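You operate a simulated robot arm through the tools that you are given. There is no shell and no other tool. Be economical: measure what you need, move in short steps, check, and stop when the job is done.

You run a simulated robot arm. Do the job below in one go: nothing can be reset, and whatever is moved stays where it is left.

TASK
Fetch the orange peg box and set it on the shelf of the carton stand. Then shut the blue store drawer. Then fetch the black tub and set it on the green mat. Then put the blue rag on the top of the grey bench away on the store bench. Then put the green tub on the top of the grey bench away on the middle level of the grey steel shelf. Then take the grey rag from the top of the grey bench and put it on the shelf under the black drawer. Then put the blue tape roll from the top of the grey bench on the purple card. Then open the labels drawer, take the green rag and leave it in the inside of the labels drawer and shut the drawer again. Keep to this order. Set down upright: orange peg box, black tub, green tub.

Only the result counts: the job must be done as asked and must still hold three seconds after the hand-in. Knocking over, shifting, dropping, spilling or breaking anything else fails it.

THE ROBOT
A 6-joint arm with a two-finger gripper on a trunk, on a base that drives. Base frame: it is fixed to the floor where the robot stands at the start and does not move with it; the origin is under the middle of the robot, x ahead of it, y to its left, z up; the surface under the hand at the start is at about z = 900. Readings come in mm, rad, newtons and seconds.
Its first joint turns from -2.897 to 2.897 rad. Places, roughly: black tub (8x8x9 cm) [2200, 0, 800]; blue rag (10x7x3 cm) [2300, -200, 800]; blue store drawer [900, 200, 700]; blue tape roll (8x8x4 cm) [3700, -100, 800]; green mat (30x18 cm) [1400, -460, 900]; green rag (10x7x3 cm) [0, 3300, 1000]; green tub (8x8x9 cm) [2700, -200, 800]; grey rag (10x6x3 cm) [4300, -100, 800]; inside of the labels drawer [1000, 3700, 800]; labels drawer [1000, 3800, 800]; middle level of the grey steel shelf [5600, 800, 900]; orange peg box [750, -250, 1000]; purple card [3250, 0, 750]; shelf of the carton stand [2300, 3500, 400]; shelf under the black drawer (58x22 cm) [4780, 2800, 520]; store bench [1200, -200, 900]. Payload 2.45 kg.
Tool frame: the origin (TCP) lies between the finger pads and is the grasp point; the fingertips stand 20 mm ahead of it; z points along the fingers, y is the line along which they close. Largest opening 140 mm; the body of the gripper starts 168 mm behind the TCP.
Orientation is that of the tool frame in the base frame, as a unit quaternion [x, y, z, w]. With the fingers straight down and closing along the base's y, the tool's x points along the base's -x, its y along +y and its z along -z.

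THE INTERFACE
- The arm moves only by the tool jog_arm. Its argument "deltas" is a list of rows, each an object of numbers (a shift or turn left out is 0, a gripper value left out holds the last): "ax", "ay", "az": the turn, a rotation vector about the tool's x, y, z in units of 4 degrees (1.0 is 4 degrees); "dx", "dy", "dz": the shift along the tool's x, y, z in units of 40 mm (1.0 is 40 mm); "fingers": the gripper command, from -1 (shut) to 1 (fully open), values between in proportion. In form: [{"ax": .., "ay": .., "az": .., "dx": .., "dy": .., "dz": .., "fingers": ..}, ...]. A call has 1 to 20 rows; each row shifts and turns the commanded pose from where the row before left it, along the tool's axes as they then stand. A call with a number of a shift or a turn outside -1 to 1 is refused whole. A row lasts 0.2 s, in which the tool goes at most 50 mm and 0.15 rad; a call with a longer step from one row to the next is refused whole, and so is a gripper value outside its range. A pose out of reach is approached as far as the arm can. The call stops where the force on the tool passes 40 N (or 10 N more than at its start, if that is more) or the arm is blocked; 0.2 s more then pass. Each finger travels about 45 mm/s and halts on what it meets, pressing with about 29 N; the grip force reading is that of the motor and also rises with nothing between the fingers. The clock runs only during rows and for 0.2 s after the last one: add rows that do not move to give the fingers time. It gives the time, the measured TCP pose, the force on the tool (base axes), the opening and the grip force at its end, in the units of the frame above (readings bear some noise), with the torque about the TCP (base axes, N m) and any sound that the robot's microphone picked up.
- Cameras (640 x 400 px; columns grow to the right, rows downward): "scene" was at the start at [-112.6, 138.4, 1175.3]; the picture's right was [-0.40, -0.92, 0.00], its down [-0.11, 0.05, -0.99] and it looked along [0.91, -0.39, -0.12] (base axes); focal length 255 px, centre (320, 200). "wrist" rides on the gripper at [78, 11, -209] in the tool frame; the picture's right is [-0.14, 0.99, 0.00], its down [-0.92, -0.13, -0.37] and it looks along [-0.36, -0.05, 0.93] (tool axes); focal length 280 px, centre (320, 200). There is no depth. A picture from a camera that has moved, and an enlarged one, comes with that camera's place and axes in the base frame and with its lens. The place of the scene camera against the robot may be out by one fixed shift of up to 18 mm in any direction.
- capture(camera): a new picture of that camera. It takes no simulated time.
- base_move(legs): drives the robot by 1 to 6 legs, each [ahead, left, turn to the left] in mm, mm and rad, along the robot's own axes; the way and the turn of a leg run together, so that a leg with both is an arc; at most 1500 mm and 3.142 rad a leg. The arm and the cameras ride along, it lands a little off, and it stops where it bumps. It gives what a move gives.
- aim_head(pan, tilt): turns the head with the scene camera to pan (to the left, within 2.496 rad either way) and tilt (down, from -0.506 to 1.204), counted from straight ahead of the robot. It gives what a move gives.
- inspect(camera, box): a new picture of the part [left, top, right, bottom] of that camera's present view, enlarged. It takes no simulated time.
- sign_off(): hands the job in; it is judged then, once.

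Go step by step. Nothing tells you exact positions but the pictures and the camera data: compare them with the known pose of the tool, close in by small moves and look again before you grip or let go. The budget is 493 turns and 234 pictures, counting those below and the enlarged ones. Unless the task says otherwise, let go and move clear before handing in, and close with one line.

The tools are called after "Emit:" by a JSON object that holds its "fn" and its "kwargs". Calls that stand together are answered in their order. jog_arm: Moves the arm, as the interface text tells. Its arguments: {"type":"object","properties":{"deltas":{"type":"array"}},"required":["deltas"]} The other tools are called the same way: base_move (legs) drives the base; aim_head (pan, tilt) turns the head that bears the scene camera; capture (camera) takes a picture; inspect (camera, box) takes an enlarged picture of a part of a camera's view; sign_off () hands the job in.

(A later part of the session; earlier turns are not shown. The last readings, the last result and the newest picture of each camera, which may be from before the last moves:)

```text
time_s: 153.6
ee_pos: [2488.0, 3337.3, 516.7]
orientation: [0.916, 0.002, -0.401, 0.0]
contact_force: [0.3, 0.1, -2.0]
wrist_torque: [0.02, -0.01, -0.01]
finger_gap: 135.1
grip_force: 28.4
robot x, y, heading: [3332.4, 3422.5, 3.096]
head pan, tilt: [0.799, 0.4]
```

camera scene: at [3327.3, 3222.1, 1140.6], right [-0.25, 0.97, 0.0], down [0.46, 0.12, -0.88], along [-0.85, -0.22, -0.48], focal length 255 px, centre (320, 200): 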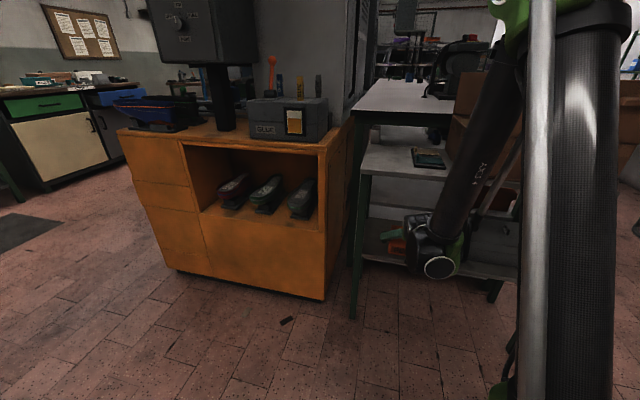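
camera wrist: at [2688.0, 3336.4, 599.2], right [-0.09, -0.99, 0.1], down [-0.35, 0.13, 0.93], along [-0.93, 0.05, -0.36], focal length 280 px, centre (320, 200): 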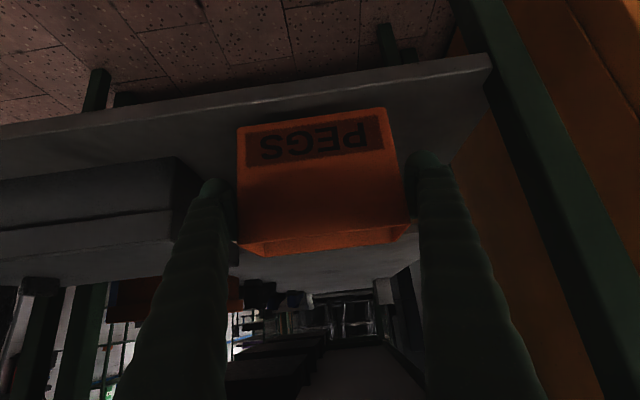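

Emit:
{"fn": "jog_arm", "kwargs": {"deltas": [{"dx": 0.35, "dz": 0.32}, {"dx": 0.3, "dz": 0.27}, {"dx": -0.67, "dz": 0.74}, {"dx": -0.67, "dz": 0.74}, {}]}}

Emit:
{"fn": "capture", "kwargs": {"camera": "wrist"}}

Emit:
{"fn": "capture", "kwargs": {"camera": "scene"}}

```text
time_s: 154.8
ee_pos: [2408.4, 3338.4, 484.9]
orientation: [0.916, 0.0, -0.401, 0.0]
contact_force: [0.2, -0.6, -2.7]
wrist_torque: [-0.01, 0.01, 0.01]
finger_gap: 135.1
grip_force: 29.1
robot x, y, heading: [3337.1, 3423.7, 3.094]
head pan, tilt: [0.799, 0.4]
```

```text
200 pictures are left
camera wrist: at [2614.8, 3328.8, 568.7], right [-0.09, -0.99, 0.1], down [-0.35, 0.13, 0.93], along [-0.93, 0.05, -0.36], focal length 280 px, centre (320, 200)
```

wrist: 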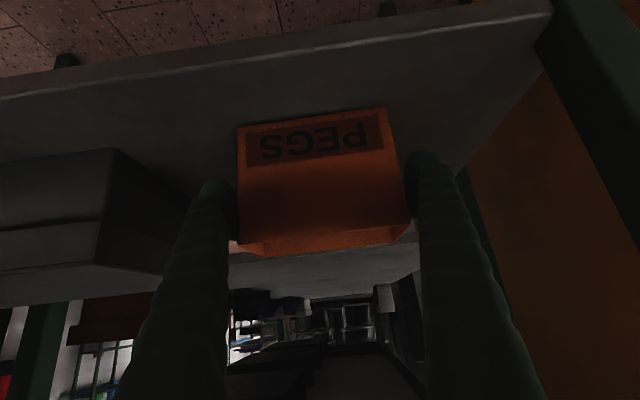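

```text
199 pictures are left
camera scene: at [3437.9, 3177.7, 1149.7], right [-0.68, 0.73, 0.0], down [0.28, 0.27, -0.92], along [-0.67, -0.63, -0.39], focal length 255 px, centre (320, 200)
```

scene: 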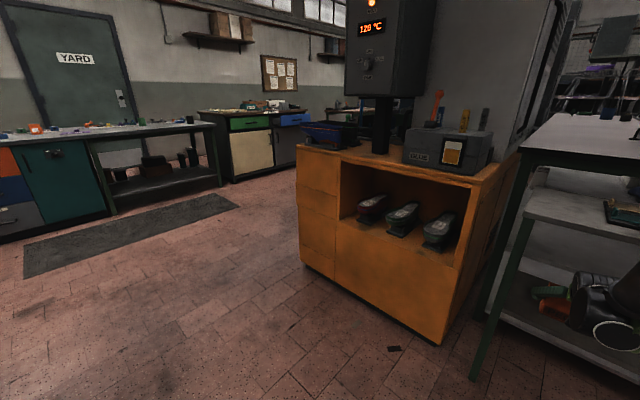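

The box is over the shelf. A bit further in, then down gently until contact.

Emit:
{"fn": "jog_arm", "kwargs": {"deltas": [{"dx": -0.6, "dz": 0.66}, {"dx": 0.26, "dz": 0.23}, {}]}}

Emit:
{"fn": "jog_arm", "kwargs": {"deltas": [{"dx": 0.1, "dz": 0.09}, {}]}}

Emit:
{"fn": "jog_arm", "kwargs": {"deltas": [{"dx": 0.1, "dz": 0.09}, {}]}}

```text
time_s: 155.6
ee_pos: [2372.7, 3337.1, 473.7]
orientation: [0.915, 0.001, -0.402, 0.0]
contact_force: [-0.5, -2.2, 35.3]
wrist_torque: [-0.02, -0.61, 0.02]
finger_gap: 135.2
grip_force: 29.1
robot x, y, heading: [3336.8, 3421.6, 3.089]
head pan, tilt: [0.799, 0.4]
```

```text
time_s: 156.2
ee_pos: [2372.1, 3336.1, 466.9]
orientation: [0.916, 0.001, -0.402, 0.0]
contact_force: [3.1, -5.1, 34.3]
wrist_torque: [-0.07, -0.67, 0.06]
finger_gap: 135.2
grip_force: 28.9
robot x, y, heading: [3333.4, 3425.4, 3.099]
head pan, tilt: [0.799, 0.4]
```

```text
time_s: 156.8
ee_pos: [2371.8, 3336.3, 462.4]
orientation: [0.916, 0.0, -0.402, -0.001]
contact_force: [-2.2, -4.5, 35.8]
wrist_torque: [-0.1, -0.7, -0.08]
finger_gap: 135.2
grip_force: 28.8
robot x, y, heading: [3333.6, 3426.2, 3.097]
head pan, tilt: [0.799, 0.4]
```

Contact was made at z≈474; the fingers then slid down the box a little. I'll look before releasing.

Emit:
{"fn": "capture", "kwargs": {"camera": "wrist"}}

```text
198 pictures are left
camera wrist: at [2579.9, 3327.2, 545.9], right [-0.09, -0.99, 0.1], down [-0.35, 0.13, 0.93], along [-0.93, 0.05, -0.36], focal length 280 px, centre (320, 200)
```

wrist: 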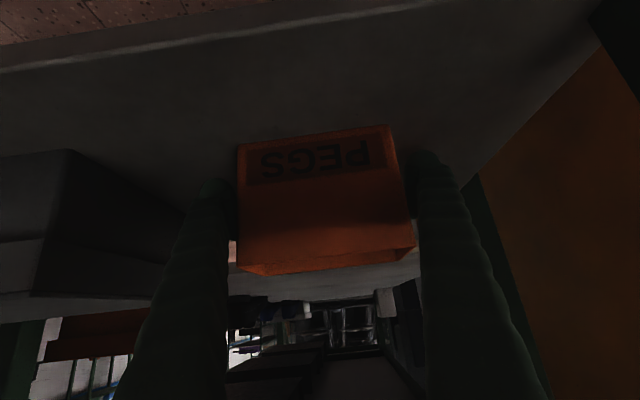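

It stands upright on the shelf. Opening and backing straight out along the tool axis.

Emit:
{"fn": "jog_arm", "kwargs": {"deltas": [{"fingers": 0.95}, {"fingers": 1}, {"fingers": 1}, {}]}}

Emit:
{"fn": "jog_arm", "kwargs": {"deltas": [{"dz": -0.3}, {"dz": -0.5}, {"dz": -0.7}, {"dz": -1}, {"dz": -1}, {}]}}

Emit:
{"fn": "capture", "kwargs": {"camera": "wrist"}}

```text
time_s: 157.8
ee_pos: [2371.8, 3337.7, 460.1]
orientation: [0.916, 0.002, -0.401, 0.0]
contact_force: [0.5, 0.2, -0.4]
wrist_torque: [0.01, 0.01, 0.01]
finger_gap: 140.1
grip_force: 0.1
robot x, y, heading: [3335.1, 3424.8, 3.095]
head pan, tilt: [0.799, 0.4]
```

```text
time_s: 159.2
ee_pos: [2473.8, 3336.1, 555.8]
orientation: [0.916, 0.002, -0.401, 0.0]
contact_force: [-1.3, 0.3, 0.0]
wrist_torque: [0.0, 0.01, 0.03]
finger_gap: 140.1
grip_force: 0.0
robot x, y, heading: [3333.1, 3421.1, 3.098]
head pan, tilt: [0.799, 0.4]
```

```text
197 pictures are left
camera wrist: at [2681.0, 3326.3, 640.5], right [-0.09, -0.99, 0.1], down [-0.35, 0.13, 0.93], along [-0.93, 0.05, -0.36], focal length 280 px, centre (320, 200)
```

wrist: 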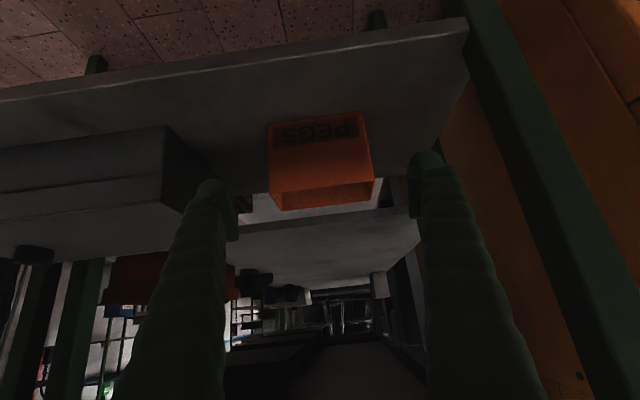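

The peg box stands upright on the shelf. Next the blue drawer: I back away, raise the arm and drive around to face the drawer from its +y side.

Emit:
{"fn": "base_move", "kwargs": {"legs": [[-230, 0, 0]]}}

Emit:
{"fn": "jog_arm", "kwargs": {"deltas": [{"dx": -0.73, "dz": -0.68, "fingers": -1}, {"dx": -0.73, "dz": -0.68}, {"dx": -0.73, "dz": -0.68}, {"dx": -0.73, "dz": -0.68}, {"dx": -0.73, "dz": -0.68}, {"dx": -0.73, "dz": -0.68}, {"dx": -0.73, "dz": -0.68}, {"dx": -0.73, "dz": -0.68}, {"dx": -0.73, "dz": -0.68}, {"dx": -0.73, "dz": -0.68}, {"dx": -0.73, "dz": -0.68}, {"dx": -0.73, "dz": -0.68}, {"dx": 0.68, "dz": -0.73}, {"dx": 0.68, "dz": -0.73}, {"dx": 0.68, "dz": -0.73}, {"dx": 0.68, "dz": -0.73}]}}

Emit:
{"fn": "base_move", "kwargs": {"legs": [[0, 0, 1.618]]}}

```text
time_s: 160.9
ee_pos: [2704.6, 3321.9, 556.2]
orientation: [0.916, 0.003, -0.401, 0.001]
contact_force: [-0.3, -0.1, 0.4]
wrist_torque: [-0.01, -0.06, 0.01]
finger_gap: 140.2
grip_force: 0.0
robot x, y, heading: [3560.8, 3414.7, 3.103]
head pan, tilt: [0.799, 0.4]
```

```text
time_s: 164.3
ee_pos: [2866.0, 3327.2, 1034.9]
orientation: [0.916, 0.002, -0.401, 0.001]
contact_force: [-0.2, -0.1, 0.4]
wrist_torque: [0.04, -0.04, 0.0]
finger_gap: 0.0
grip_force: 29.3
robot x, y, heading: [3559.4, 3415.1, 3.099]
head pan, tilt: [0.799, 0.4]
```

```text
time_s: 168.7
ee_pos: [3691.7, 2722.3, 1034.3]
orientation: [0.627, 0.668, -0.275, 0.292]
contact_force: [-1.0, -0.4, -0.5]
wrist_torque: [0.0, -0.03, -0.01]
finger_gap: 0.0
grip_force: 28.8
robot x, y, heading: [3563.3, 3413.4, -1.559]
head pan, tilt: [0.799, 0.4]
```

Emit:
{"fn": "base_move", "kwargs": {"legs": [[0, -370, 0], [1400, 0, 0], [720, 0, 0], [0, -1400, 0], [0, -900, 0]]}}

Emit:
{"fn": "capture", "kwargs": {"camera": "wrist"}}

Emit:
{"fn": "capture", "kwargs": {"camera": "scene"}}

```text
time_s: 192.3
ee_pos: [1017.6, 614.1, 1034.3]
orientation: [0.636, 0.659, -0.279, 0.288]
contact_force: [0.4, -0.6, -0.2]
wrist_torque: [0.01, 0.03, 0.01]
finger_gap: 0.0
grip_force: 29.3
robot x, y, heading: [910.6, 1308.8, -1.582]
head pan, tilt: [0.799, 0.4]
```

```text
196 pictures are left
camera wrist: at [1022.2, 821.2, 1119.1], right [0.99, -0.06, 0.1], down [-0.11, -0.36, 0.93], along [-0.02, -0.93, -0.36], focal length 280 px, centre (320, 200)
```

wrist: 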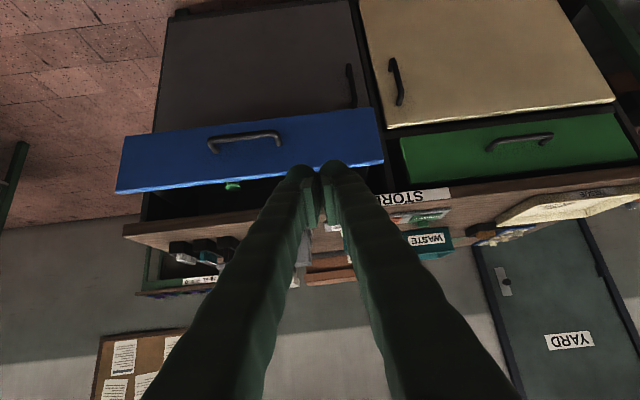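

```text
195 pictures are left
camera scene: at [1145.1, 1430.4, 1149.7], right [-0.71, -0.71, 0.0], down [-0.28, 0.28, -0.92], along [0.65, -0.65, -0.39], focal length 255 px, centre (320, 200)
```

scene: 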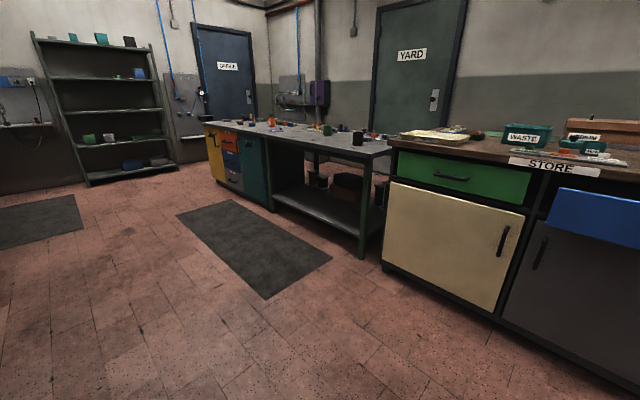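

The blue panel is at y≈287, x 571–1156, z 700–840 with its handle mid-height. I'll move closer and line the closed fingertips up just above the handle.

Emit:
{"fn": "base_move", "kwargs": {"legs": [[180, 0, 0]]}}

```text
time_s: 193.8
ee_pos: [1016.5, 427.3, 1035.2]
orientation: [0.636, 0.659, -0.279, 0.288]
contact_force: [-0.8, -0.5, 0.0]
wrist_torque: [0.03, 0.0, -0.03]
finger_gap: 0.0
grip_force: 28.7
robot x, y, heading: [906.8, 1125.8, -1.582]
head pan, tilt: [0.799, 0.4]
```

Emit:
{"fn": "jog_arm", "kwargs": {"deltas": [{"dx": 0.47, "dy": -0.55, "dz": 0.66}, {"dx": 0.47, "dy": -0.55, "dz": 0.66}, {"dx": 0.47, "dy": -0.55, "dz": 0.66}, {"dx": 0.47, "dy": -0.55, "dz": 0.66}, {"dx": 0.47, "dy": -0.55, "dz": 0.66}, {"dx": 0.47, "dy": -0.55, "dz": 0.66}, {"dx": 0.47, "dy": -0.55, "dz": 0.66}, {}]}}

Emit:
{"fn": "capture", "kwargs": {"camera": "wrist"}}

```text
time_s: 195.6
ee_pos: [862.3, 373.4, 812.1]
orientation: [0.636, 0.66, -0.279, 0.288]
contact_force: [0.8, 0.1, -0.5]
wrist_torque: [0.0, 0.02, 0.02]
finger_gap: 0.0
grip_force: 29.1
robot x, y, heading: [907.9, 1123.6, -1.579]
head pan, tilt: [0.799, 0.4]
```

```text
194 pictures are left
camera wrist: at [866.6, 580.6, 895.4], right [0.99, -0.06, 0.1], down [-0.11, -0.36, 0.93], along [-0.02, -0.93, -0.36], focal length 280 px, centre (320, 200)
```

wrist: 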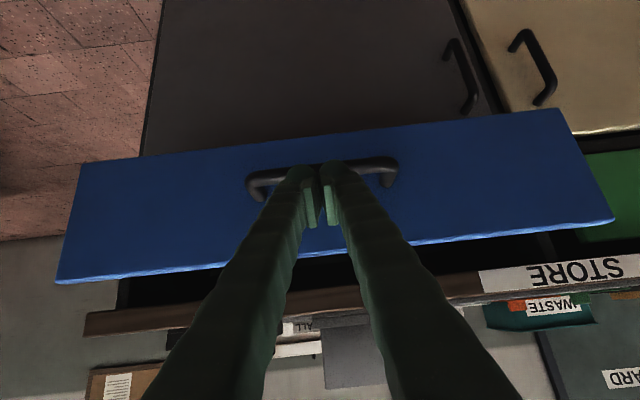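

Centred. Pushing straight in towards -y.

Emit:
{"fn": "jog_arm", "kwargs": {"deltas": [{"dx": -0.34, "dz": 0.367}, {"dx": -0.34, "dz": 0.367}, {"dx": -0.34, "dz": 0.367}, {"dx": -0.34, "dz": 0.367}, {"dx": -0.34, "dz": 0.367}, {"dx": -0.34, "dz": 0.367}, {"dx": -0.34, "dz": 0.367}, {"dx": -0.34, "dz": 0.367}]}}

Emit:
{"fn": "capture", "kwargs": {"camera": "wrist"}}

```text
time_s: 197.4
ee_pos: [869.5, 214.7, 815.4]
orientation: [0.635, 0.66, -0.278, 0.29]
contact_force: [-0.4, -0.3, 0.1]
wrist_torque: [-0.02, 0.04, 0.04]
finger_gap: 0.1
grip_force: 28.6
robot x, y, heading: [906.4, 1125.3, -1.582]
head pan, tilt: [0.799, 0.4]
```

```text
193 pictures are left
camera wrist: at [874.4, 422.2, 899.6], right [0.99, -0.06, 0.1], down [-0.11, -0.36, 0.93], along [-0.02, -0.93, -0.36], focal length 280 px, centre (320, 200)
```

wrist: 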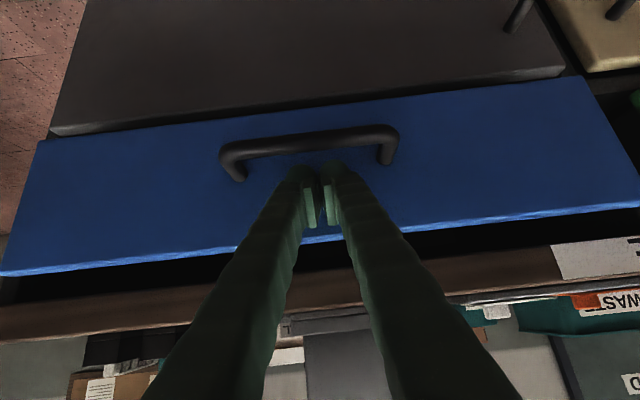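

The drawer is sliding in. Continuing.

Emit:
{"fn": "jog_arm", "kwargs": {"deltas": [{"dx": -0.34, "dz": 0.367}, {"dx": -0.34, "dz": 0.367}, {"dx": -0.34, "dz": 0.367}]}}

Emit:
{"fn": "capture", "kwargs": {"camera": "wrist"}}

```text
time_s: 198.2
ee_pos: [871.6, 174.5, 811.5]
orientation: [0.637, 0.66, -0.277, 0.287]
contact_force: [0.3, 17.7, 5.1]
wrist_torque: [-0.13, -0.02, -0.19]
finger_gap: 0.0
grip_force: 29.4
robot x, y, heading: [905.9, 1121.7, -1.583]
head pan, tilt: [0.799, 0.4]
stopped in row 3: the force on the tool passed its limit at 65 N (the readings are from after the stop); the commanded pose is now the measured one
```

```text
192 pictures are left
camera wrist: at [875.5, 381.3, 897.3], right [0.99, -0.06, 0.1], down [-0.11, -0.36, 0.92], along [-0.02, -0.93, -0.37], focal length 280 px, centre (320, 200)
```

wrist: 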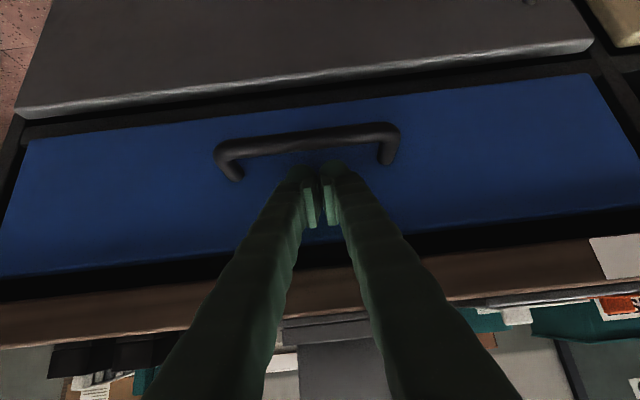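

The drawer hit its stop. I'll back off and verify with the scene camera from the side.

Emit:
{"fn": "jog_arm", "kwargs": {"deltas": [{"dx": 0.34, "dz": -0.367}, {"dx": 0.67, "dz": -0.73}, {"dx": 0.67, "dz": -0.73}, {"dx": 0.67, "dz": -0.73}, {"dx": -0.7, "dz": -0.7}, {"dx": -0.7, "dz": -0.7}, {"dx": -0.7, "dz": -0.7}, {"dx": -0.7, "dz": -0.7}, {"dx": -0.7, "dz": -0.7}, {"dx": -0.7, "dz": -0.7}]}}

Emit:
{"fn": "base_move", "kwargs": {"legs": [[-150, 0, 0], [0, 500, 0]]}}

Emit:
{"fn": "aim_head", "kwargs": {"pan": -0.2, "tilt": 0.5}}

Emit:
{"fn": "capture", "kwargs": {"camera": "scene"}}

Emit:
{"fn": "capture", "kwargs": {"camera": "wrist"}}

```text
time_s: 200.3
ee_pos: [866.4, 319.3, 1049.1]
orientation: [0.636, 0.661, -0.276, 0.287]
contact_force: [-1.3, 0.1, -0.6]
wrist_torque: [-0.02, -0.02, 0.0]
finger_gap: 0.0
grip_force: 29.1
robot x, y, heading: [906.3, 1121.8, -1.577]
head pan, tilt: [0.799, 0.4]
```

```text
time_s: 204.3
ee_pos: [1378.3, 463.9, 1048.1]
orientation: [0.638, 0.659, -0.277, 0.287]
contact_force: [0.1, 0.4, -0.2]
wrist_torque: [-0.01, 0.02, 0.05]
finger_gap: 0.1
grip_force: 29.1
robot x, y, heading: [1421.2, 1264.7, -1.589]
head pan, tilt: [0.799, 0.4]
```

```text
time_s: 205.6
ee_pos: [1378.6, 464.7, 1048.3]
orientation: [0.638, 0.659, -0.277, 0.287]
contact_force: [-0.3, -0.5, -0.1]
wrist_torque: [0.03, 0.01, 0.02]
finger_gap: 0.0
grip_force: 29.3
robot x, y, heading: [1422.9, 1265.6, -1.581]
head pan, tilt: [-0.201, 0.499]
```

```text
191 pictures are left
camera scene: at [1574.7, 1364.5, 1140.6], right [-0.98, 0.22, 0.0], down [0.1, 0.47, -0.88], along [-0.19, -0.86, -0.48], focal length 255 px, centre (320, 200)
```

scene: 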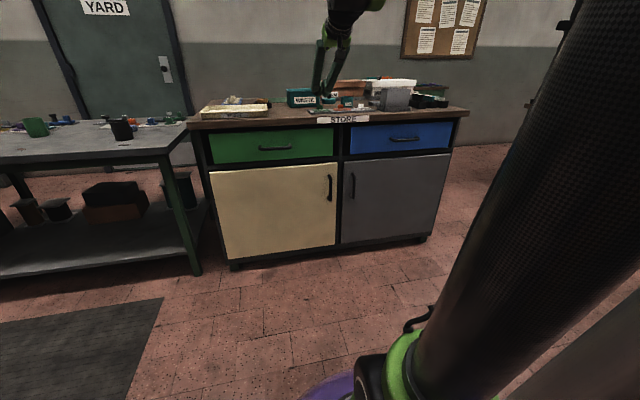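

```text
190 pictures are left
camera wrist: at [1382.9, 671.8, 1133.5], right [0.99, -0.06, 0.1], down [-0.12, -0.36, 0.92], along [-0.02, -0.93, -0.37], focal length 280 px, centre (320, 200)
```

wrist: 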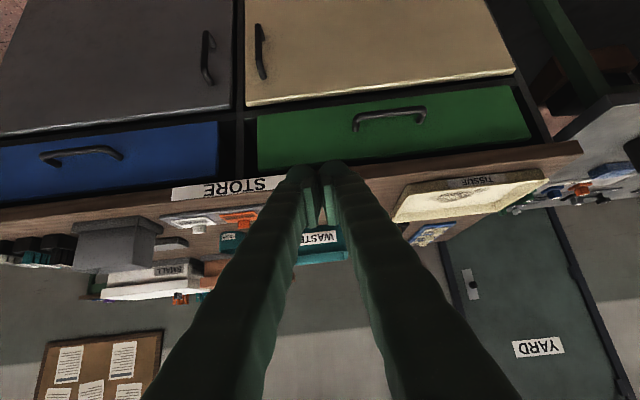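

The blue drawer is flush with the green one: shut. Now to the black tub on the grey bench; I'll turn the tool down and strafe over to about x=2200.

Emit:
{"fn": "aim_head", "kwargs": {"pan": 0.7, "tilt": 0.5}}

Emit:
{"fn": "base_move", "kwargs": {"legs": [[0, 780, 0]]}}

Emit:
{"fn": "jog_arm", "kwargs": {"deltas": [{"dx": -0.7, "dz": -0.7, "fingers": 1}, {"dx": -0.7, "dz": -0.7}, {"dx": -0.7, "dz": -0.7}, {"ay": 1}, {"ay": 1}, {"ay": 1}, {"ay": 1}, {"ay": 1}, {"ay": 1}, {"ay": 1}, {"ay": 1}, {"ay": 1}, {"ay": 1}, {"ay": 1}, {"ay": 0.8}]}}

Emit:
{"fn": "capture", "kwargs": {"camera": "wrist"}}

Emit:
{"fn": "capture", "kwargs": {"camera": "scene"}}

```text
time_s: 206.8
ee_pos: [1377.8, 465.3, 1048.8]
orientation: [0.638, 0.658, -0.277, 0.286]
contact_force: [0.1, -0.2, 0.4]
wrist_torque: [0.01, 0.03, 0.02]
finger_gap: 0.2
grip_force: 29.1
robot x, y, heading: [1421.9, 1267.4, -1.587]
head pan, tilt: [0.7, 0.499]
```

```text
time_s: 210.9
ee_pos: [2170.5, 465.0, 1047.6]
orientation: [0.627, 0.669, -0.273, 0.291]
contact_force: [0.2, -1.1, -0.3]
wrist_torque: [0.01, 0.04, 0.02]
finger_gap: 0.0
grip_force: 29.4
robot x, y, heading: [2189.2, 1263.5, -1.553]
head pan, tilt: [0.7, 0.499]
```

```text
time_s: 214.1
ee_pos: [2169.2, 467.0, 1167.5]
orientation: [0.684, 0.73, 0.001, -0.002]
contact_force: [-0.7, -0.1, 0.9]
wrist_torque: [-0.07, -0.03, -0.01]
finger_gap: 140.0
grip_force: 0.1
robot x, y, heading: [2187.8, 1264.9, -1.557]
head pan, tilt: [0.7, 0.499]
```

```text
189 pictures are left
camera wrist: at [2174.8, 545.1, 1376.2], right [1.0, -0.07, 0.0], down [-0.07, -0.93, 0.36], along [-0.03, -0.36, -0.93], focal length 280 px, centre (320, 200)
```

wrist: 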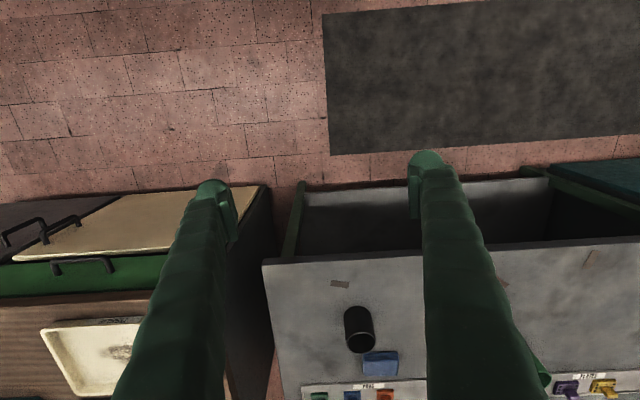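

```text
188 pictures are left
camera scene: at [2412.7, 1390.2, 1140.5], right [-0.75, -0.66, 0.0], down [-0.31, 0.36, -0.88], along [0.58, -0.66, -0.48], focal length 255 px, centre (320, 200)
```

scene: 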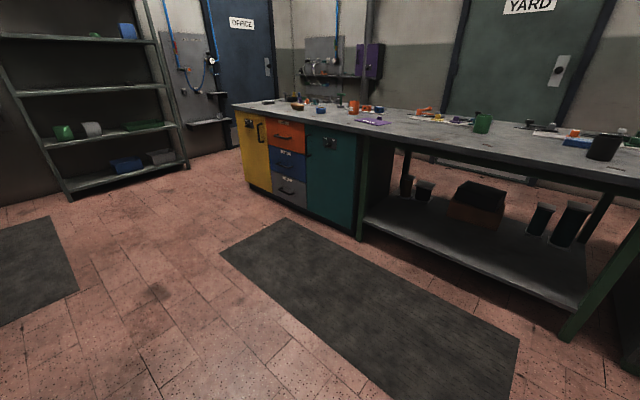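

The black tub stands at roughly (2235, -25) with the blue rag just behind it. I'll drive closer and look from above.

Emit:
{"fn": "base_move", "kwargs": {"legs": [[450, 0, 0]]}}

Emit:
{"fn": "capture", "kwargs": {"camera": "wrist"}}

```text
time_s: 216.9
ee_pos: [2172.6, 8.4, 1166.0]
orientation: [0.685, 0.729, 0.001, -0.001]
contact_force: [-0.1, 0.3, 0.7]
wrist_torque: [0.0, -0.01, -0.01]
finger_gap: 139.9
grip_force: 0.0
robot x, y, heading: [2196.6, 810.4, -1.563]
head pan, tilt: [0.7, 0.499]
```

```text
187 pictures are left
camera wrist: at [2179.1, 88.1, 1376.0], right [1.0, -0.08, 0.0], down [-0.07, -0.93, 0.37], along [-0.03, -0.36, -0.93], focal length 280 px, centre (320, 200)
```

wrist: 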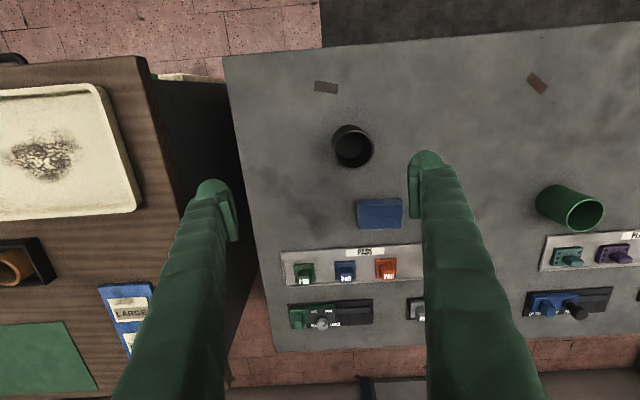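

Triangulated: tub centre (2230, -10), rim z≈882, bench top ≈792; the green mat lies at x 1270–1570, y -340…-520 on the store bench. I'll grip with a 30° pitch for extra reach.

Emit:
{"fn": "jog_arm", "kwargs": {"deltas": [{"dx": -0.11, "dy": 0.28, "dz": 0.83}, {"dx": -0.11, "dy": 0.28, "dz": 0.83}, {"dx": -0.11, "dy": 0.28, "dz": 0.83}, {"dx": -0.11, "dy": 0.28, "dz": 0.83}, {"dx": -0.11, "dy": 0.28, "dz": 0.5}, {"ay": -1}, {"ay": -1}, {"ay": -1}, {"ay": -1}, {"ay": -1}, {"ay": -1}, {"ay": -1}, {"ay": -0.5}, {}]}}

Emit:
{"fn": "capture", "kwargs": {"camera": "wrist"}}

```text
time_s: 219.9
ee_pos: [2228.6, -8.4, 1012.5]
orientation: [0.662, 0.704, -0.176, 0.187]
contact_force: [0.0, -0.7, 0.3]
wrist_torque: [-0.03, -0.01, -0.02]
finger_gap: 139.8
grip_force: 0.1
robot x, y, heading: [2195.0, 808.2, -1.561]
head pan, tilt: [0.7, 0.499]
```

```text
186 pictures are left
camera wrist: at [2230.4, 164.4, 1156.1], right [1.0, -0.06, 0.07], down [-0.09, -0.62, 0.78], along [0.0, -0.78, -0.63], focal length 280 px, centre (320, 200)
```

wrist: 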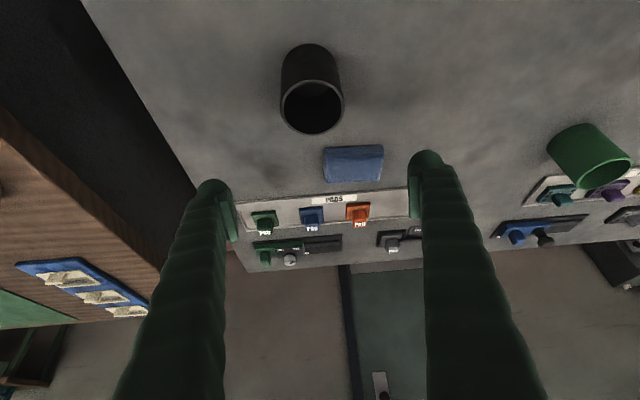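

Aligned on the tub. Descending straight down over it.

Emit:
{"fn": "jog_arm", "kwargs": {"deltas": [{"dx": 0.41, "dz": 0.71}, {"dx": 0.41, "dz": 0.71}, {"dx": 0.41, "dz": 0.71}, {"dx": 0.41, "dz": 0.71}, {"dx": 0.4, "dz": 0.69}, {}, {"fingers": 0.4}, {"fingers": 0}, {"fingers": 0}, {"fingers": 0}, {"fingers": 0}, {"fingers": 0}]}}

Emit:
{"fn": "capture", "kwargs": {"camera": "wrist"}}

```text
time_s: 222.5
ee_pos: [2230.4, -9.4, 849.6]
orientation: [0.661, 0.704, -0.176, 0.188]
contact_force: [1.1, -0.3, -0.1]
wrist_torque: [0.02, -0.01, 0.01]
finger_gap: 75.1
grip_force: 29.3
robot x, y, heading: [2197.5, 809.0, -1.56]
head pan, tilt: [0.7, 0.499]
```

```text
185 pictures are left
camera wrist: at [2231.3, 164.3, 991.8], right [1.0, -0.06, 0.07], down [-0.09, -0.62, 0.78], along [0.0, -0.78, -0.63], focal length 280 px, centre (320, 200)
```

wrist: 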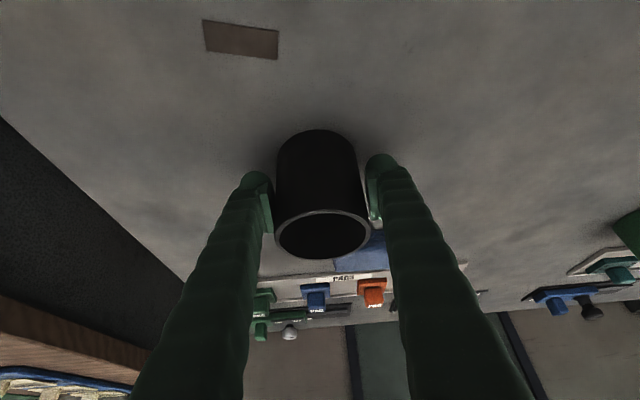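

Gripped at 75 mm. Lifting and moving towards the store bench.

Emit:
{"fn": "jog_arm", "kwargs": {"deltas": [{"dx": -0.2, "dz": -0.35}, {"dx": -0.49, "dz": -0.85}, {"dx": -0.49, "dz": -0.85}, {"dx": -0.49, "dz": -0.85}, {"dx": -0.49, "dz": -0.85}, {"dx": -0.49, "dz": -0.85}, {"dx": -0.49, "dz": -0.85}, {"dx": -0.49, "dz": -0.85}]}}

Emit:
{"fn": "base_move", "kwargs": {"legs": [[-100, 0, 0], [0, -770, 0]]}}

Emit:
{"fn": "capture", "kwargs": {"camera": "wrist"}}

```text
time_s: 224.3
ee_pos: [2232.0, -5.6, 1142.2]
orientation: [0.661, 0.705, -0.175, 0.188]
contact_force: [0.2, 0.4, -2.1]
wrist_torque: [0.0, 0.0, 0.0]
finger_gap: 74.7
grip_force: 29.0
robot x, y, heading: [2194.8, 807.8, -1.559]
head pan, tilt: [0.7, 0.499]
```

```text
time_s: 229.3
ee_pos: [1459.4, 72.8, 1141.0]
orientation: [0.652, 0.713, -0.174, 0.191]
contact_force: [-0.5, 0.1, -0.9]
wrist_torque: [0.02, -0.01, 0.0]
finger_gap: 74.9
grip_force: 28.7
robot x, y, heading: [1405.6, 888.0, -1.53]
head pan, tilt: [0.7, 0.499]
```

```text
184 pictures are left
camera wrist: at [1455.2, 245.3, 1284.2], right [1.0, -0.03, 0.07], down [-0.07, -0.62, 0.78], along [0.02, -0.78, -0.63], focal length 280 px, centre (320, 200)
```

wrist: 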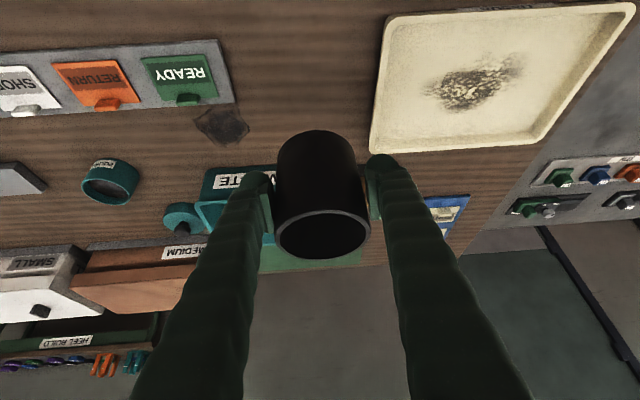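

Emit:
{"fn": "base_move", "kwargs": {"legs": [[300, 0, -0.04]]}}

Emit:
{"fn": "capture", "kwargs": {"camera": "wrist"}}

```text
time_s: 231.3
ee_pos: [1429.3, -225.8, 1141.0]
orientation: [0.668, 0.699, -0.178, 0.185]
contact_force: [-0.2, 0.2, -0.6]
wrist_torque: [0.0, -0.02, -0.01]
finger_gap: 74.8
grip_force: 29.4
robot x, y, heading: [1407.2, 590.1, -1.573]
head pan, tilt: [0.7, 0.499]
```

```text
183 pictures are left
camera wrist: at [1432.9, -52.7, 1284.2], right [0.99, -0.07, 0.07], down [-0.1, -0.62, 0.78], along [-0.02, -0.78, -0.63], focal length 280 px, centre (320, 200)
```

wrist: 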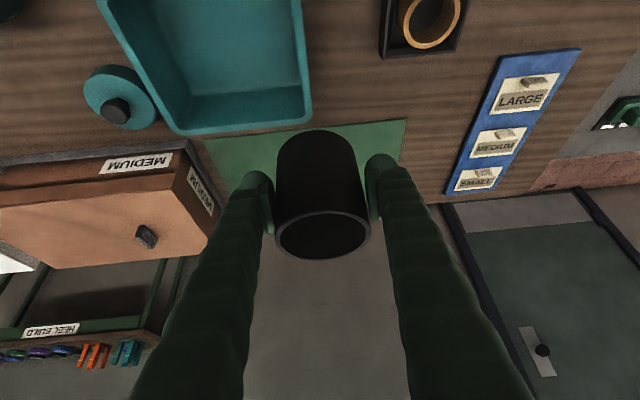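

The mat's front edge is at y≈-341, right edge x≈1577. I'll carry the tub to (1480, -425).

Emit:
{"fn": "jog_arm", "kwargs": {"deltas": [{"dx": -0.73, "dy": 0.175, "dz": 0.417}, {"dx": -0.73, "dy": 0.175, "dz": 0.417}, {"dx": -0.73, "dy": 0.175, "dz": 0.417}, {"dx": -0.73, "dy": 0.175, "dz": 0.417}, {"dx": -0.73, "dy": 0.175, "dz": 0.417}, {"dx": -0.73, "dy": 0.175, "dz": 0.417}, {}]}}

```text
time_s: 232.9
ee_pos: [1481.3, -425.8, 1143.0]
orientation: [0.668, 0.698, -0.178, 0.185]
contact_force: [0.0, -0.7, -0.6]
wrist_torque: [0.04, -0.01, 0.02]
finger_gap: 74.5
grip_force: 28.6
robot x, y, heading: [1408.1, 593.1, -1.576]
head pan, tilt: [0.7, 0.499]
```

Emit:
{"fn": "jog_arm", "kwargs": {"deltas": [{"dx": 0.49, "dz": 0.86}, {"dx": 0.49, "dz": 0.86}, {"dx": 0.49, "dz": 0.86}, {"dx": 0.37, "dz": 0.65}, {}]}}

Emit:
{"fn": "capture", "kwargs": {"camera": "wrist"}}

```text
time_s: 234.1
ee_pos: [1478.5, -428.1, 993.8]
orientation: [0.667, 0.699, -0.178, 0.186]
contact_force: [0.1, 0.5, 0.1]
wrist_torque: [-0.02, 0.01, 0.0]
finger_gap: 74.8
grip_force: 29.1
robot x, y, heading: [1405.9, 596.0, -1.575]
head pan, tilt: [0.7, 0.499]
```

```text
182 pictures are left
camera wrist: at [1482.5, -254.9, 1137.2], right [0.99, -0.07, 0.07], down [-0.1, -0.62, 0.78], along [-0.02, -0.78, -0.63], focal length 280 px, centre (320, 200)
```

wrist: 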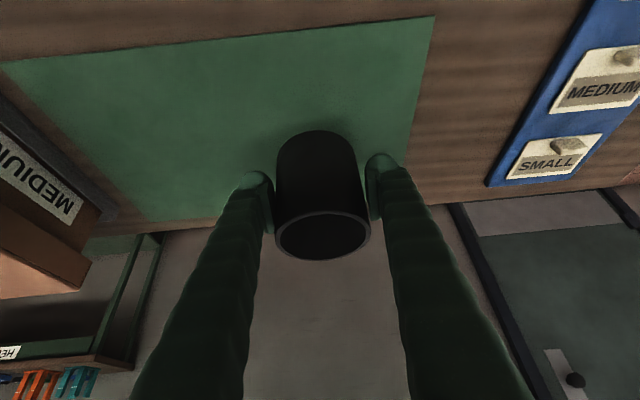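

Emit:
{"fn": "jog_arm", "kwargs": {"deltas": [{"dx": 0.14, "dz": 0.24}, {"dx": 0.1, "dz": 0.17}, {}]}}

```text
time_s: 234.9
ee_pos: [1481.2, -425.7, 976.5]
orientation: [0.668, 0.699, -0.177, 0.185]
contact_force: [0.5, -0.3, -0.7]
wrist_torque: [0.02, 0.01, 0.0]
finger_gap: 75.0
grip_force: 28.6
robot x, y, heading: [1408.1, 591.2, -1.573]
head pan, tilt: [0.7, 0.499]
```

Emit:
{"fn": "jog_arm", "kwargs": {"deltas": [{"dx": 0.08, "dz": 0.13}, {"dx": 0.04, "dz": 0.06}, {}]}}

```text
time_s: 235.7
ee_pos: [1480.3, -426.0, 965.6]
orientation: [0.667, 0.699, -0.177, 0.186]
contact_force: [0.2, 0.0, -1.2]
wrist_torque: [0.02, 0.0, 0.0]
finger_gap: 74.6
grip_force: 28.8
robot x, y, heading: [1406.1, 594.6, -1.574]
head pan, tilt: [0.7, 0.499]
```

Emit:
{"fn": "jog_arm", "kwargs": {"deltas": [{"dx": 0.04, "dz": 0.06}, {}]}}

Emit:
{"fn": "jog_arm", "kwargs": {"deltas": [{"dx": 0.03, "dz": 0.05}, {}]}}

```text
time_s: 236.3
ee_pos: [1479.8, -424.7, 962.5]
orientation: [0.668, 0.699, -0.177, 0.186]
contact_force: [-0.5, -0.7, -1.1]
wrist_torque: [-0.01, 0.0, 0.0]
finger_gap: 74.7
grip_force: 28.8
robot x, y, heading: [1403.9, 588.8, -1.578]
head pan, tilt: [0.7, 0.499]
```

```text
time_s: 236.9
ee_pos: [1479.1, -426.4, 960.4]
orientation: [0.667, 0.699, -0.178, 0.186]
contact_force: [-0.1, 0.0, -0.8]
wrist_torque: [0.04, -0.04, -0.03]
finger_gap: 74.5
grip_force: 29.1
robot x, y, heading: [1407.4, 594.0, -1.574]
head pan, tilt: [0.7, 0.499]
```

Emit:
{"fn": "jog_arm", "kwargs": {"deltas": [{"dx": 0.04, "dz": 0.06}, {}]}}

Emit:
{"fn": "jog_arm", "kwargs": {"deltas": [{"dx": 0.03, "dz": 0.05}, {}]}}

Emit:
{"fn": "inspect", "kwargs": {"camera": "wrist", "box": [220, 60, 420, 260]}}

```text
time_s: 237.5
ee_pos: [1479.9, -424.9, 957.6]
orientation: [0.668, 0.698, -0.178, 0.186]
contact_force: [0.0, -0.4, -1.1]
wrist_torque: [0.0, 0.01, -0.02]
finger_gap: 74.6
grip_force: 29.1
robot x, y, heading: [1405.2, 590.5, -1.575]
head pan, tilt: [0.7, 0.499]
```

```text
time_s: 238.1
ee_pos: [1479.3, -424.7, 954.5]
orientation: [0.667, 0.699, -0.178, 0.187]
contact_force: [0.5, 0.3, -1.5]
wrist_torque: [0.03, -0.02, 0.01]
finger_gap: 74.5
grip_force: 29.0
robot x, y, heading: [1405.5, 592.6, -1.579]
head pan, tilt: [0.7, 0.499]
```

```text
2.00 times, centred on (320, 160) of wrist
camera zoom: at [1483.0, -252.0, 1096.8], right [0.99, -0.07, 0.07], down [-0.1, -0.62, 0.78], along [-0.02, -0.78, -0.63], focal length 561 px, centre (320, 280)
```

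zoom: 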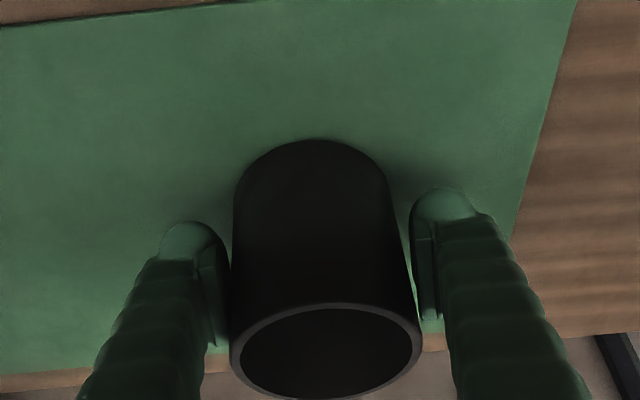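

Emit:
{"fn": "jog_arm", "kwargs": {"deltas": [{"dx": 0.05, "dz": 0.087}, {}]}}

Emit:
{"fn": "jog_arm", "kwargs": {"deltas": [{"dx": 0.04, "dz": 0.07}, {}]}}

```text
time_s: 238.7
ee_pos: [1478.9, -425.1, 951.7]
orientation: [0.667, 0.699, -0.179, 0.186]
contact_force: [-1.7, -3.9, 23.4]
wrist_torque: [-0.16, -0.32, -0.1]
finger_gap: 74.6
grip_force: 29.0
robot x, y, heading: [1406.0, 589.1, -1.573]
head pan, tilt: [0.7, 0.499]
```

```text
time_s: 239.3
ee_pos: [1478.8, -423.5, 949.7]
orientation: [0.667, 0.699, -0.178, 0.186]
contact_force: [-3.6, -4.3, 29.6]
wrist_torque: [0.21, -0.16, -0.02]
finger_gap: 74.8
grip_force: 29.4
robot x, y, heading: [1404.3, 590.5, -1.573]
head pan, tilt: [0.7, 0.499]
```

Contact: the tub is on the mat. Releasing and withdrawing along the tool axis.

Emit:
{"fn": "jog_arm", "kwargs": {"deltas": [{"fingers": 0.3}, {"fingers": 0.5}, {"fingers": 0.5}, {"fingers": 0.5}, {}]}}

Emit:
{"fn": "jog_arm", "kwargs": {"deltas": [{"dx": -0.2, "dz": -0.4}, {"dx": -0.5, "dz": -0.86}, {"dx": -0.5, "dz": -0.86}, {"dx": -0.5, "dz": -0.86}, {"dx": -0.5, "dz": -0.86}, {"dx": 0.86, "dz": -0.5}, {"dx": 0.86, "dz": -0.5}, {"dx": 0.86, "dz": -0.5}, {}]}}

Emit:
{"fn": "capture", "kwargs": {"camera": "wrist"}}

```text
time_s: 240.5
ee_pos: [1479.1, -424.3, 948.8]
orientation: [0.668, 0.698, -0.178, 0.186]
contact_force: [0.5, -0.2, 0.7]
wrist_torque: [0.02, 0.0, 0.01]
finger_gap: 104.9
grip_force: 0.1
robot x, y, heading: [1405.6, 587.9, -1.572]
head pan, tilt: [0.7, 0.499]
```

```text
time_s: 242.5
ee_pos: [1475.1, -305.4, 1125.8]
orientation: [0.668, 0.699, -0.178, 0.186]
contact_force: [0.7, 0.6, -0.1]
wrist_torque: [0.0, 0.0, -0.03]
finger_gap: 105.2
grip_force: 0.2
robot x, y, heading: [1405.6, 590.6, -1.573]
head pan, tilt: [0.7, 0.499]
```

```text
180 pictures are left
camera wrist: at [1478.3, -132.8, 1268.3], right [0.99, -0.07, 0.07], down [-0.1, -0.62, 0.78], along [-0.02, -0.78, -0.63], focal length 280 px, centre (320, 200)
```

wrist: 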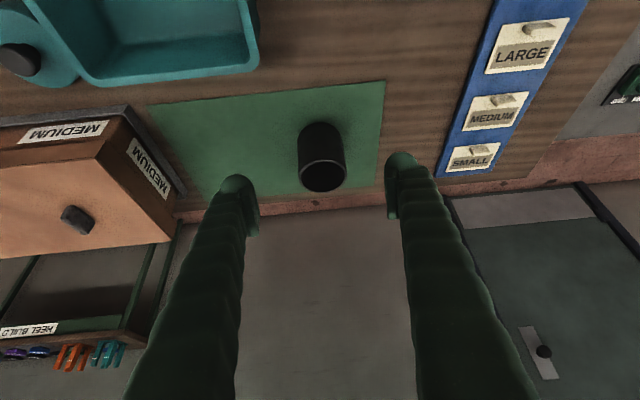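

The black tub stands upright on the mat. Next the blue rag at about (2290, -130): I'll set the tool vertical and drive over; its target will be the bare patch of store bench near (1455, 30).

Emit:
{"fn": "jog_arm", "kwargs": {"deltas": [{"ay": 1, "fingers": 1}, {"ay": 1}, {"ay": 1}, {"ay": 1}, {"ay": 1}, {"ay": 1}, {"ay": 1}, {"ay": 0.4}]}}

Emit:
{"fn": "base_move", "kwargs": {"legs": [[-210, 0, 0], [0, 830, 0]]}}

Emit:
{"fn": "capture", "kwargs": {"camera": "wrist"}}

```text
time_s: 244.3
ee_pos: [1475.8, -304.5, 1124.9]
orientation: [0.691, 0.723, -0.001, 0.002]
contact_force: [0.5, 0.5, 0.9]
wrist_torque: [-0.01, -0.02, 0.0]
finger_gap: 140.0
grip_force: 0.2
robot x, y, heading: [1408.8, 589.2, -1.577]
head pan, tilt: [0.7, 0.499]
```

```text
time_s: 250.1
ee_pos: [2337.0, -88.7, 1124.8]
orientation: [0.686, 0.727, -0.002, 0.002]
contact_force: [-0.3, -0.6, 0.0]
wrist_torque: [-0.03, -0.01, -0.03]
finger_gap: 140.0
grip_force: 0.1
robot x, y, heading: [2255.9, 806.8, -1.558]
head pan, tilt: [0.7, 0.499]
```

```text
179 pictures are left
camera wrist: at [2344.5, -9.1, 1333.4], right [1.0, -0.08, 0.0], down [-0.07, -0.93, 0.37], along [-0.03, -0.37, -0.93], focal length 280 px, centre (320, 200)
```

wrist: 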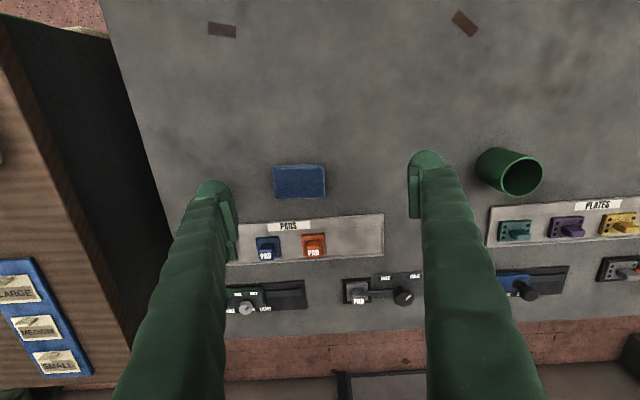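

The rag is centred at (2291, -169), 98 along x. Moving above it and lowering.

Emit:
{"fn": "jog_arm", "kwargs": {"deltas": [{"dx": -0.386, "dy": -0.254, "dz": 0.97}, {"dx": -0.386, "dy": -0.254, "dz": 0.97}, {"dx": -0.386, "dy": -0.254, "dz": 0.97}, {"dx": -0.386, "dy": -0.254, "dz": 0.97}, {"dx": -0.386, "dy": -0.254, "dz": 0.97}, {"az": 0.7}, {"az": 0.7}, {}]}}

Emit:
{"fn": "capture", "kwargs": {"camera": "wrist"}}

```text
time_s: 251.9
ee_pos: [2290.1, -171.1, 932.5]
orientation: [0.721, 0.693, -0.001, 0.002]
contact_force: [0.7, 0.3, 1.1]
wrist_torque: [0.01, -0.01, -0.01]
finger_gap: 139.8
grip_force: 0.1
robot x, y, heading: [2257.8, 809.0, -1.563]
head pan, tilt: [0.7, 0.499]
```

```text
178 pictures are left
camera wrist: at [2304.5, -92.1, 1141.5], right [0.98, -0.18, 0.0], down [-0.16, -0.91, 0.37], along [-0.07, -0.37, -0.93], focal length 280 px, centre (320, 200)
```

wrist: 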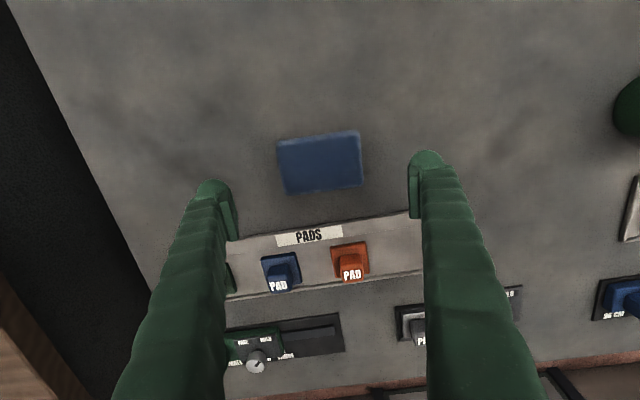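

Aligned. Descending and gripping.

Emit:
{"fn": "jog_arm", "kwargs": {"deltas": [{"dz": 0.9}, {"dz": 0.9}, {"dz": 0.7}, {"dz": 0.22}, {}, {"fingers": 0.5}, {"fingers": 0.2}, {"fingers": 0.0}, {"fingers": 0.0}, {"fingers": 0.0}, {}]}}

Emit:
{"fn": "capture", "kwargs": {"camera": "wrist"}}

```text
time_s: 254.3
ee_pos: [2291.4, -168.8, 823.5]
orientation: [0.721, 0.693, -0.002, 0.002]
contact_force: [-0.3, 0.4, 0.7]
wrist_torque: [0.0, -0.03, -0.04]
finger_gap: 100.2
grip_force: 28.7
robot x, y, heading: [2258.8, 810.0, -1.557]
head pan, tilt: [0.7, 0.499]
```

```text
177 pictures are left
camera wrist: at [2305.6, -89.7, 1032.0], right [0.98, -0.18, 0.0], down [-0.16, -0.91, 0.37], along [-0.07, -0.37, -0.93], focal length 280 px, centre (320, 200)
```

wrist: 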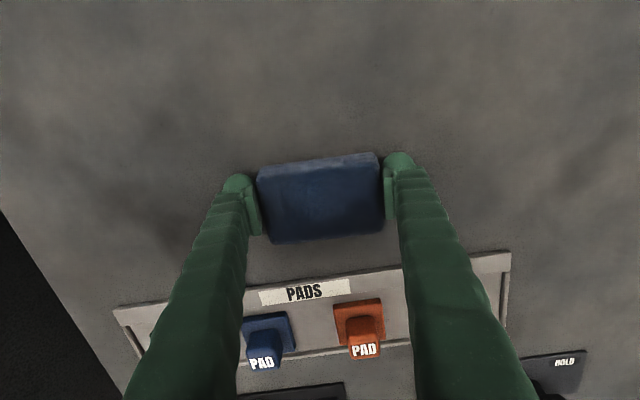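

Emit:
{"fn": "jog_arm", "kwargs": {"deltas": [{"dz": -0.4}, {"dz": -1}, {"dz": -1}, {"dz": -1}, {"dz": -1}, {"dz": -1}, {"dz": -1}]}}

Emit:
{"fn": "base_move", "kwargs": {"legs": [[-200, 0, 0], [0, -837, 0]]}}

Emit:
{"fn": "capture", "kwargs": {"camera": "wrist"}}

```text
time_s: 255.9
ee_pos: [2288.9, -163.2, 1078.8]
orientation: [0.721, 0.693, -0.001, 0.001]
contact_force: [-0.1, 0.4, -0.8]
wrist_torque: [0.0, -0.02, 0.03]
finger_gap: 100.2
grip_force: 29.3
robot x, y, heading: [2257.2, 802.8, -1.563]
head pan, tilt: [0.7, 0.499]
```

```text
time_s: 261.6
ee_pos: [1442.5, 26.8, 1079.4]
orientation: [0.721, 0.693, -0.001, 0.001]
contact_force: [-0.1, -0.1, -1.3]
wrist_torque: [-0.02, 0.02, -0.01]
finger_gap: 99.9
grip_force: 28.9
robot x, y, heading: [1406.1, 994.2, -1.563]
head pan, tilt: [0.7, 0.499]
```

```text
176 pictures are left
camera wrist: at [1456.9, 105.7, 1287.6], right [0.98, -0.18, 0.0], down [-0.16, -0.91, 0.37], along [-0.07, -0.37, -0.93], focal length 280 px, centre (320, 200)
```

wrist: 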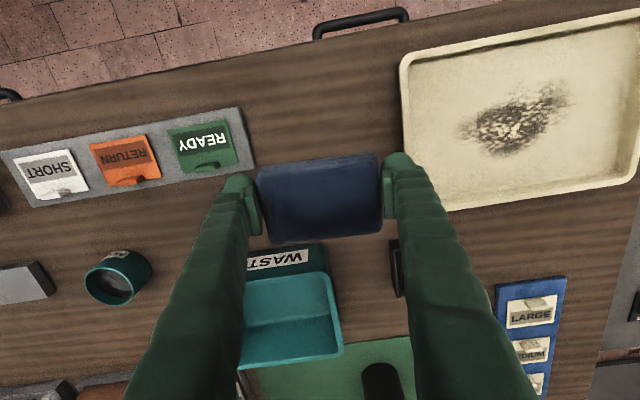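

The patch below is bare. Lowering.

Emit:
{"fn": "jog_arm", "kwargs": {"deltas": [{"dz": 1}, {"dz": 1}, {"dz": 1}, {"dz": 0.7}, {}]}}

Emit:
{"fn": "jog_arm", "kwargs": {"deltas": [{"dz": 0.08}, {}]}}

```text
time_s: 262.8
ee_pos: [1441.7, 26.8, 929.9]
orientation: [0.721, 0.693, -0.002, 0.001]
contact_force: [-1.2, -0.6, -1.0]
wrist_torque: [0.04, 0.0, -0.02]
finger_gap: 99.9
grip_force: 28.6
robot x, y, heading: [1410.5, 999.3, -1.564]
head pan, tilt: [0.7, 0.499]
```

```text
time_s: 263.4
ee_pos: [1442.1, 25.1, 928.1]
orientation: [0.721, 0.693, -0.001, 0.001]
contact_force: [0.3, -0.1, 0.4]
wrist_torque: [0.01, 0.01, -0.02]
finger_gap: 99.6
grip_force: 29.3
robot x, y, heading: [1411.6, 998.2, -1.566]
head pan, tilt: [0.7, 0.499]
```

Emit:
{"fn": "jog_arm", "kwargs": {"deltas": [{"dz": 0.08}, {}]}}

```text
time_s: 264.0
ee_pos: [1441.7, 26.2, 924.7]
orientation: [0.721, 0.693, -0.001, 0.002]
contact_force: [0.6, -1.9, 5.4]
wrist_torque: [0.11, -0.06, 0.0]
finger_gap: 99.7
grip_force: 29.1
robot x, y, heading: [1411.6, 996.8, -1.563]
head pan, tilt: [0.7, 0.499]
```

Contact felt; releasing and lifting.

Emit:
{"fn": "jog_arm", "kwargs": {"deltas": [{"fingers": 0.6}, {"fingers": 0.75}, {"fingers": 0.75}, {}, {"dz": -0.3}, {"dz": -1}, {"dz": -1}, {"dz": -1}, {"dz": -1}, {"dz": -1}]}}

Emit:
{"fn": "capture", "kwargs": {"camera": "wrist"}}

```text
time_s: 266.2
ee_pos: [1444.2, 32.7, 1122.8]
orientation: [0.721, 0.693, -0.002, 0.001]
contact_force: [0.0, -0.5, -0.6]
wrist_torque: [0.02, 0.02, 0.01]
finger_gap: 122.5
grip_force: 0.0
out of reach, approached as far as the arm can: row 10
robot x, y, heading: [1408.3, 997.5, -1.56]
head pan, tilt: [0.7, 0.499]
```

```text
175 pictures are left
camera wrist: at [1457.9, 111.9, 1330.5], right [0.98, -0.18, 0.0], down [-0.16, -0.91, 0.37], along [-0.07, -0.37, -0.93], focal length 280 px, centre (320, 200)
```

wrist: 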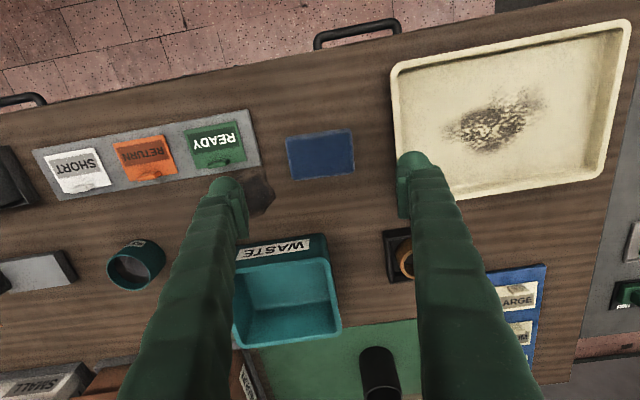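

The blue rag lies on the store bench. Next the green tub at roughly (2669, -174), which must go into the steel rack, so I'll grip it with a ~52° pitch.

Emit:
{"fn": "base_move", "kwargs": {"legs": [[0, 1240, 0]]}}

Emit:
{"fn": "jog_arm", "kwargs": {"deltas": [{"dx": 1, "fingers": 1}, {"dx": 1}, {"dx": 1}, {"ay": -1}, {"ay": -1}, {"ay": -1}, {"ay": -1}, {"ay": -1}, {"ay": -1}, {"ay": -1}, {"ay": -1}, {"ay": -1}, {"ay": -1}, {"ay": -1}, {"ay": -1}, {"ay": -1}]}}

Emit:
{"fn": "capture", "kwargs": {"camera": "wrist"}}

```text
time_s: 272.4
ee_pos: [2646.8, 33.4, 1120.9]
orientation: [0.727, 0.686, -0.001, 0.001]
contact_force: [0.0, 0.3, -0.2]
wrist_torque: [0.04, 0.01, -0.01]
finger_gap: 122.5
grip_force: 0.0
robot x, y, heading: [2628.1, 996.0, -1.577]
head pan, tilt: [0.7, 0.499]
```

```text
time_s: 275.8
ee_pos: [2654.9, 150.8, 1120.9]
orientation: [0.653, 0.616, -0.321, 0.301]
contact_force: [0.5, -1.1, 0.0]
wrist_torque: [-0.06, 0.0, 0.01]
finger_gap: 140.1
grip_force: 0.0
robot x, y, heading: [2628.9, 1000.2, -1.585]
head pan, tilt: [0.7, 0.499]
```

```text
174 pictures are left
camera wrist: at [2678.3, 365.2, 1187.1], right [0.98, -0.14, 0.11], down [-0.14, -0.26, 0.95], along [-0.11, -0.95, -0.28], focal length 280 px, centre (320, 200)
```

wrist: 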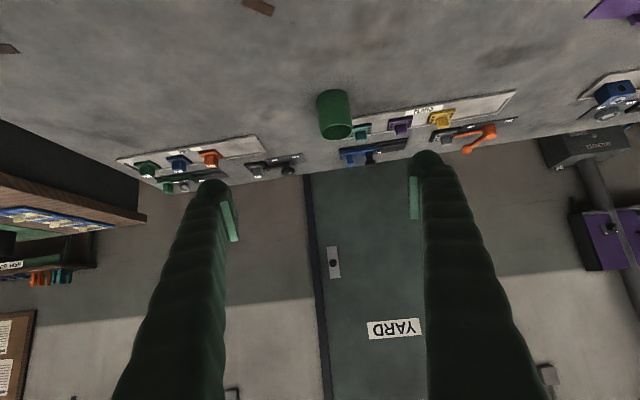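

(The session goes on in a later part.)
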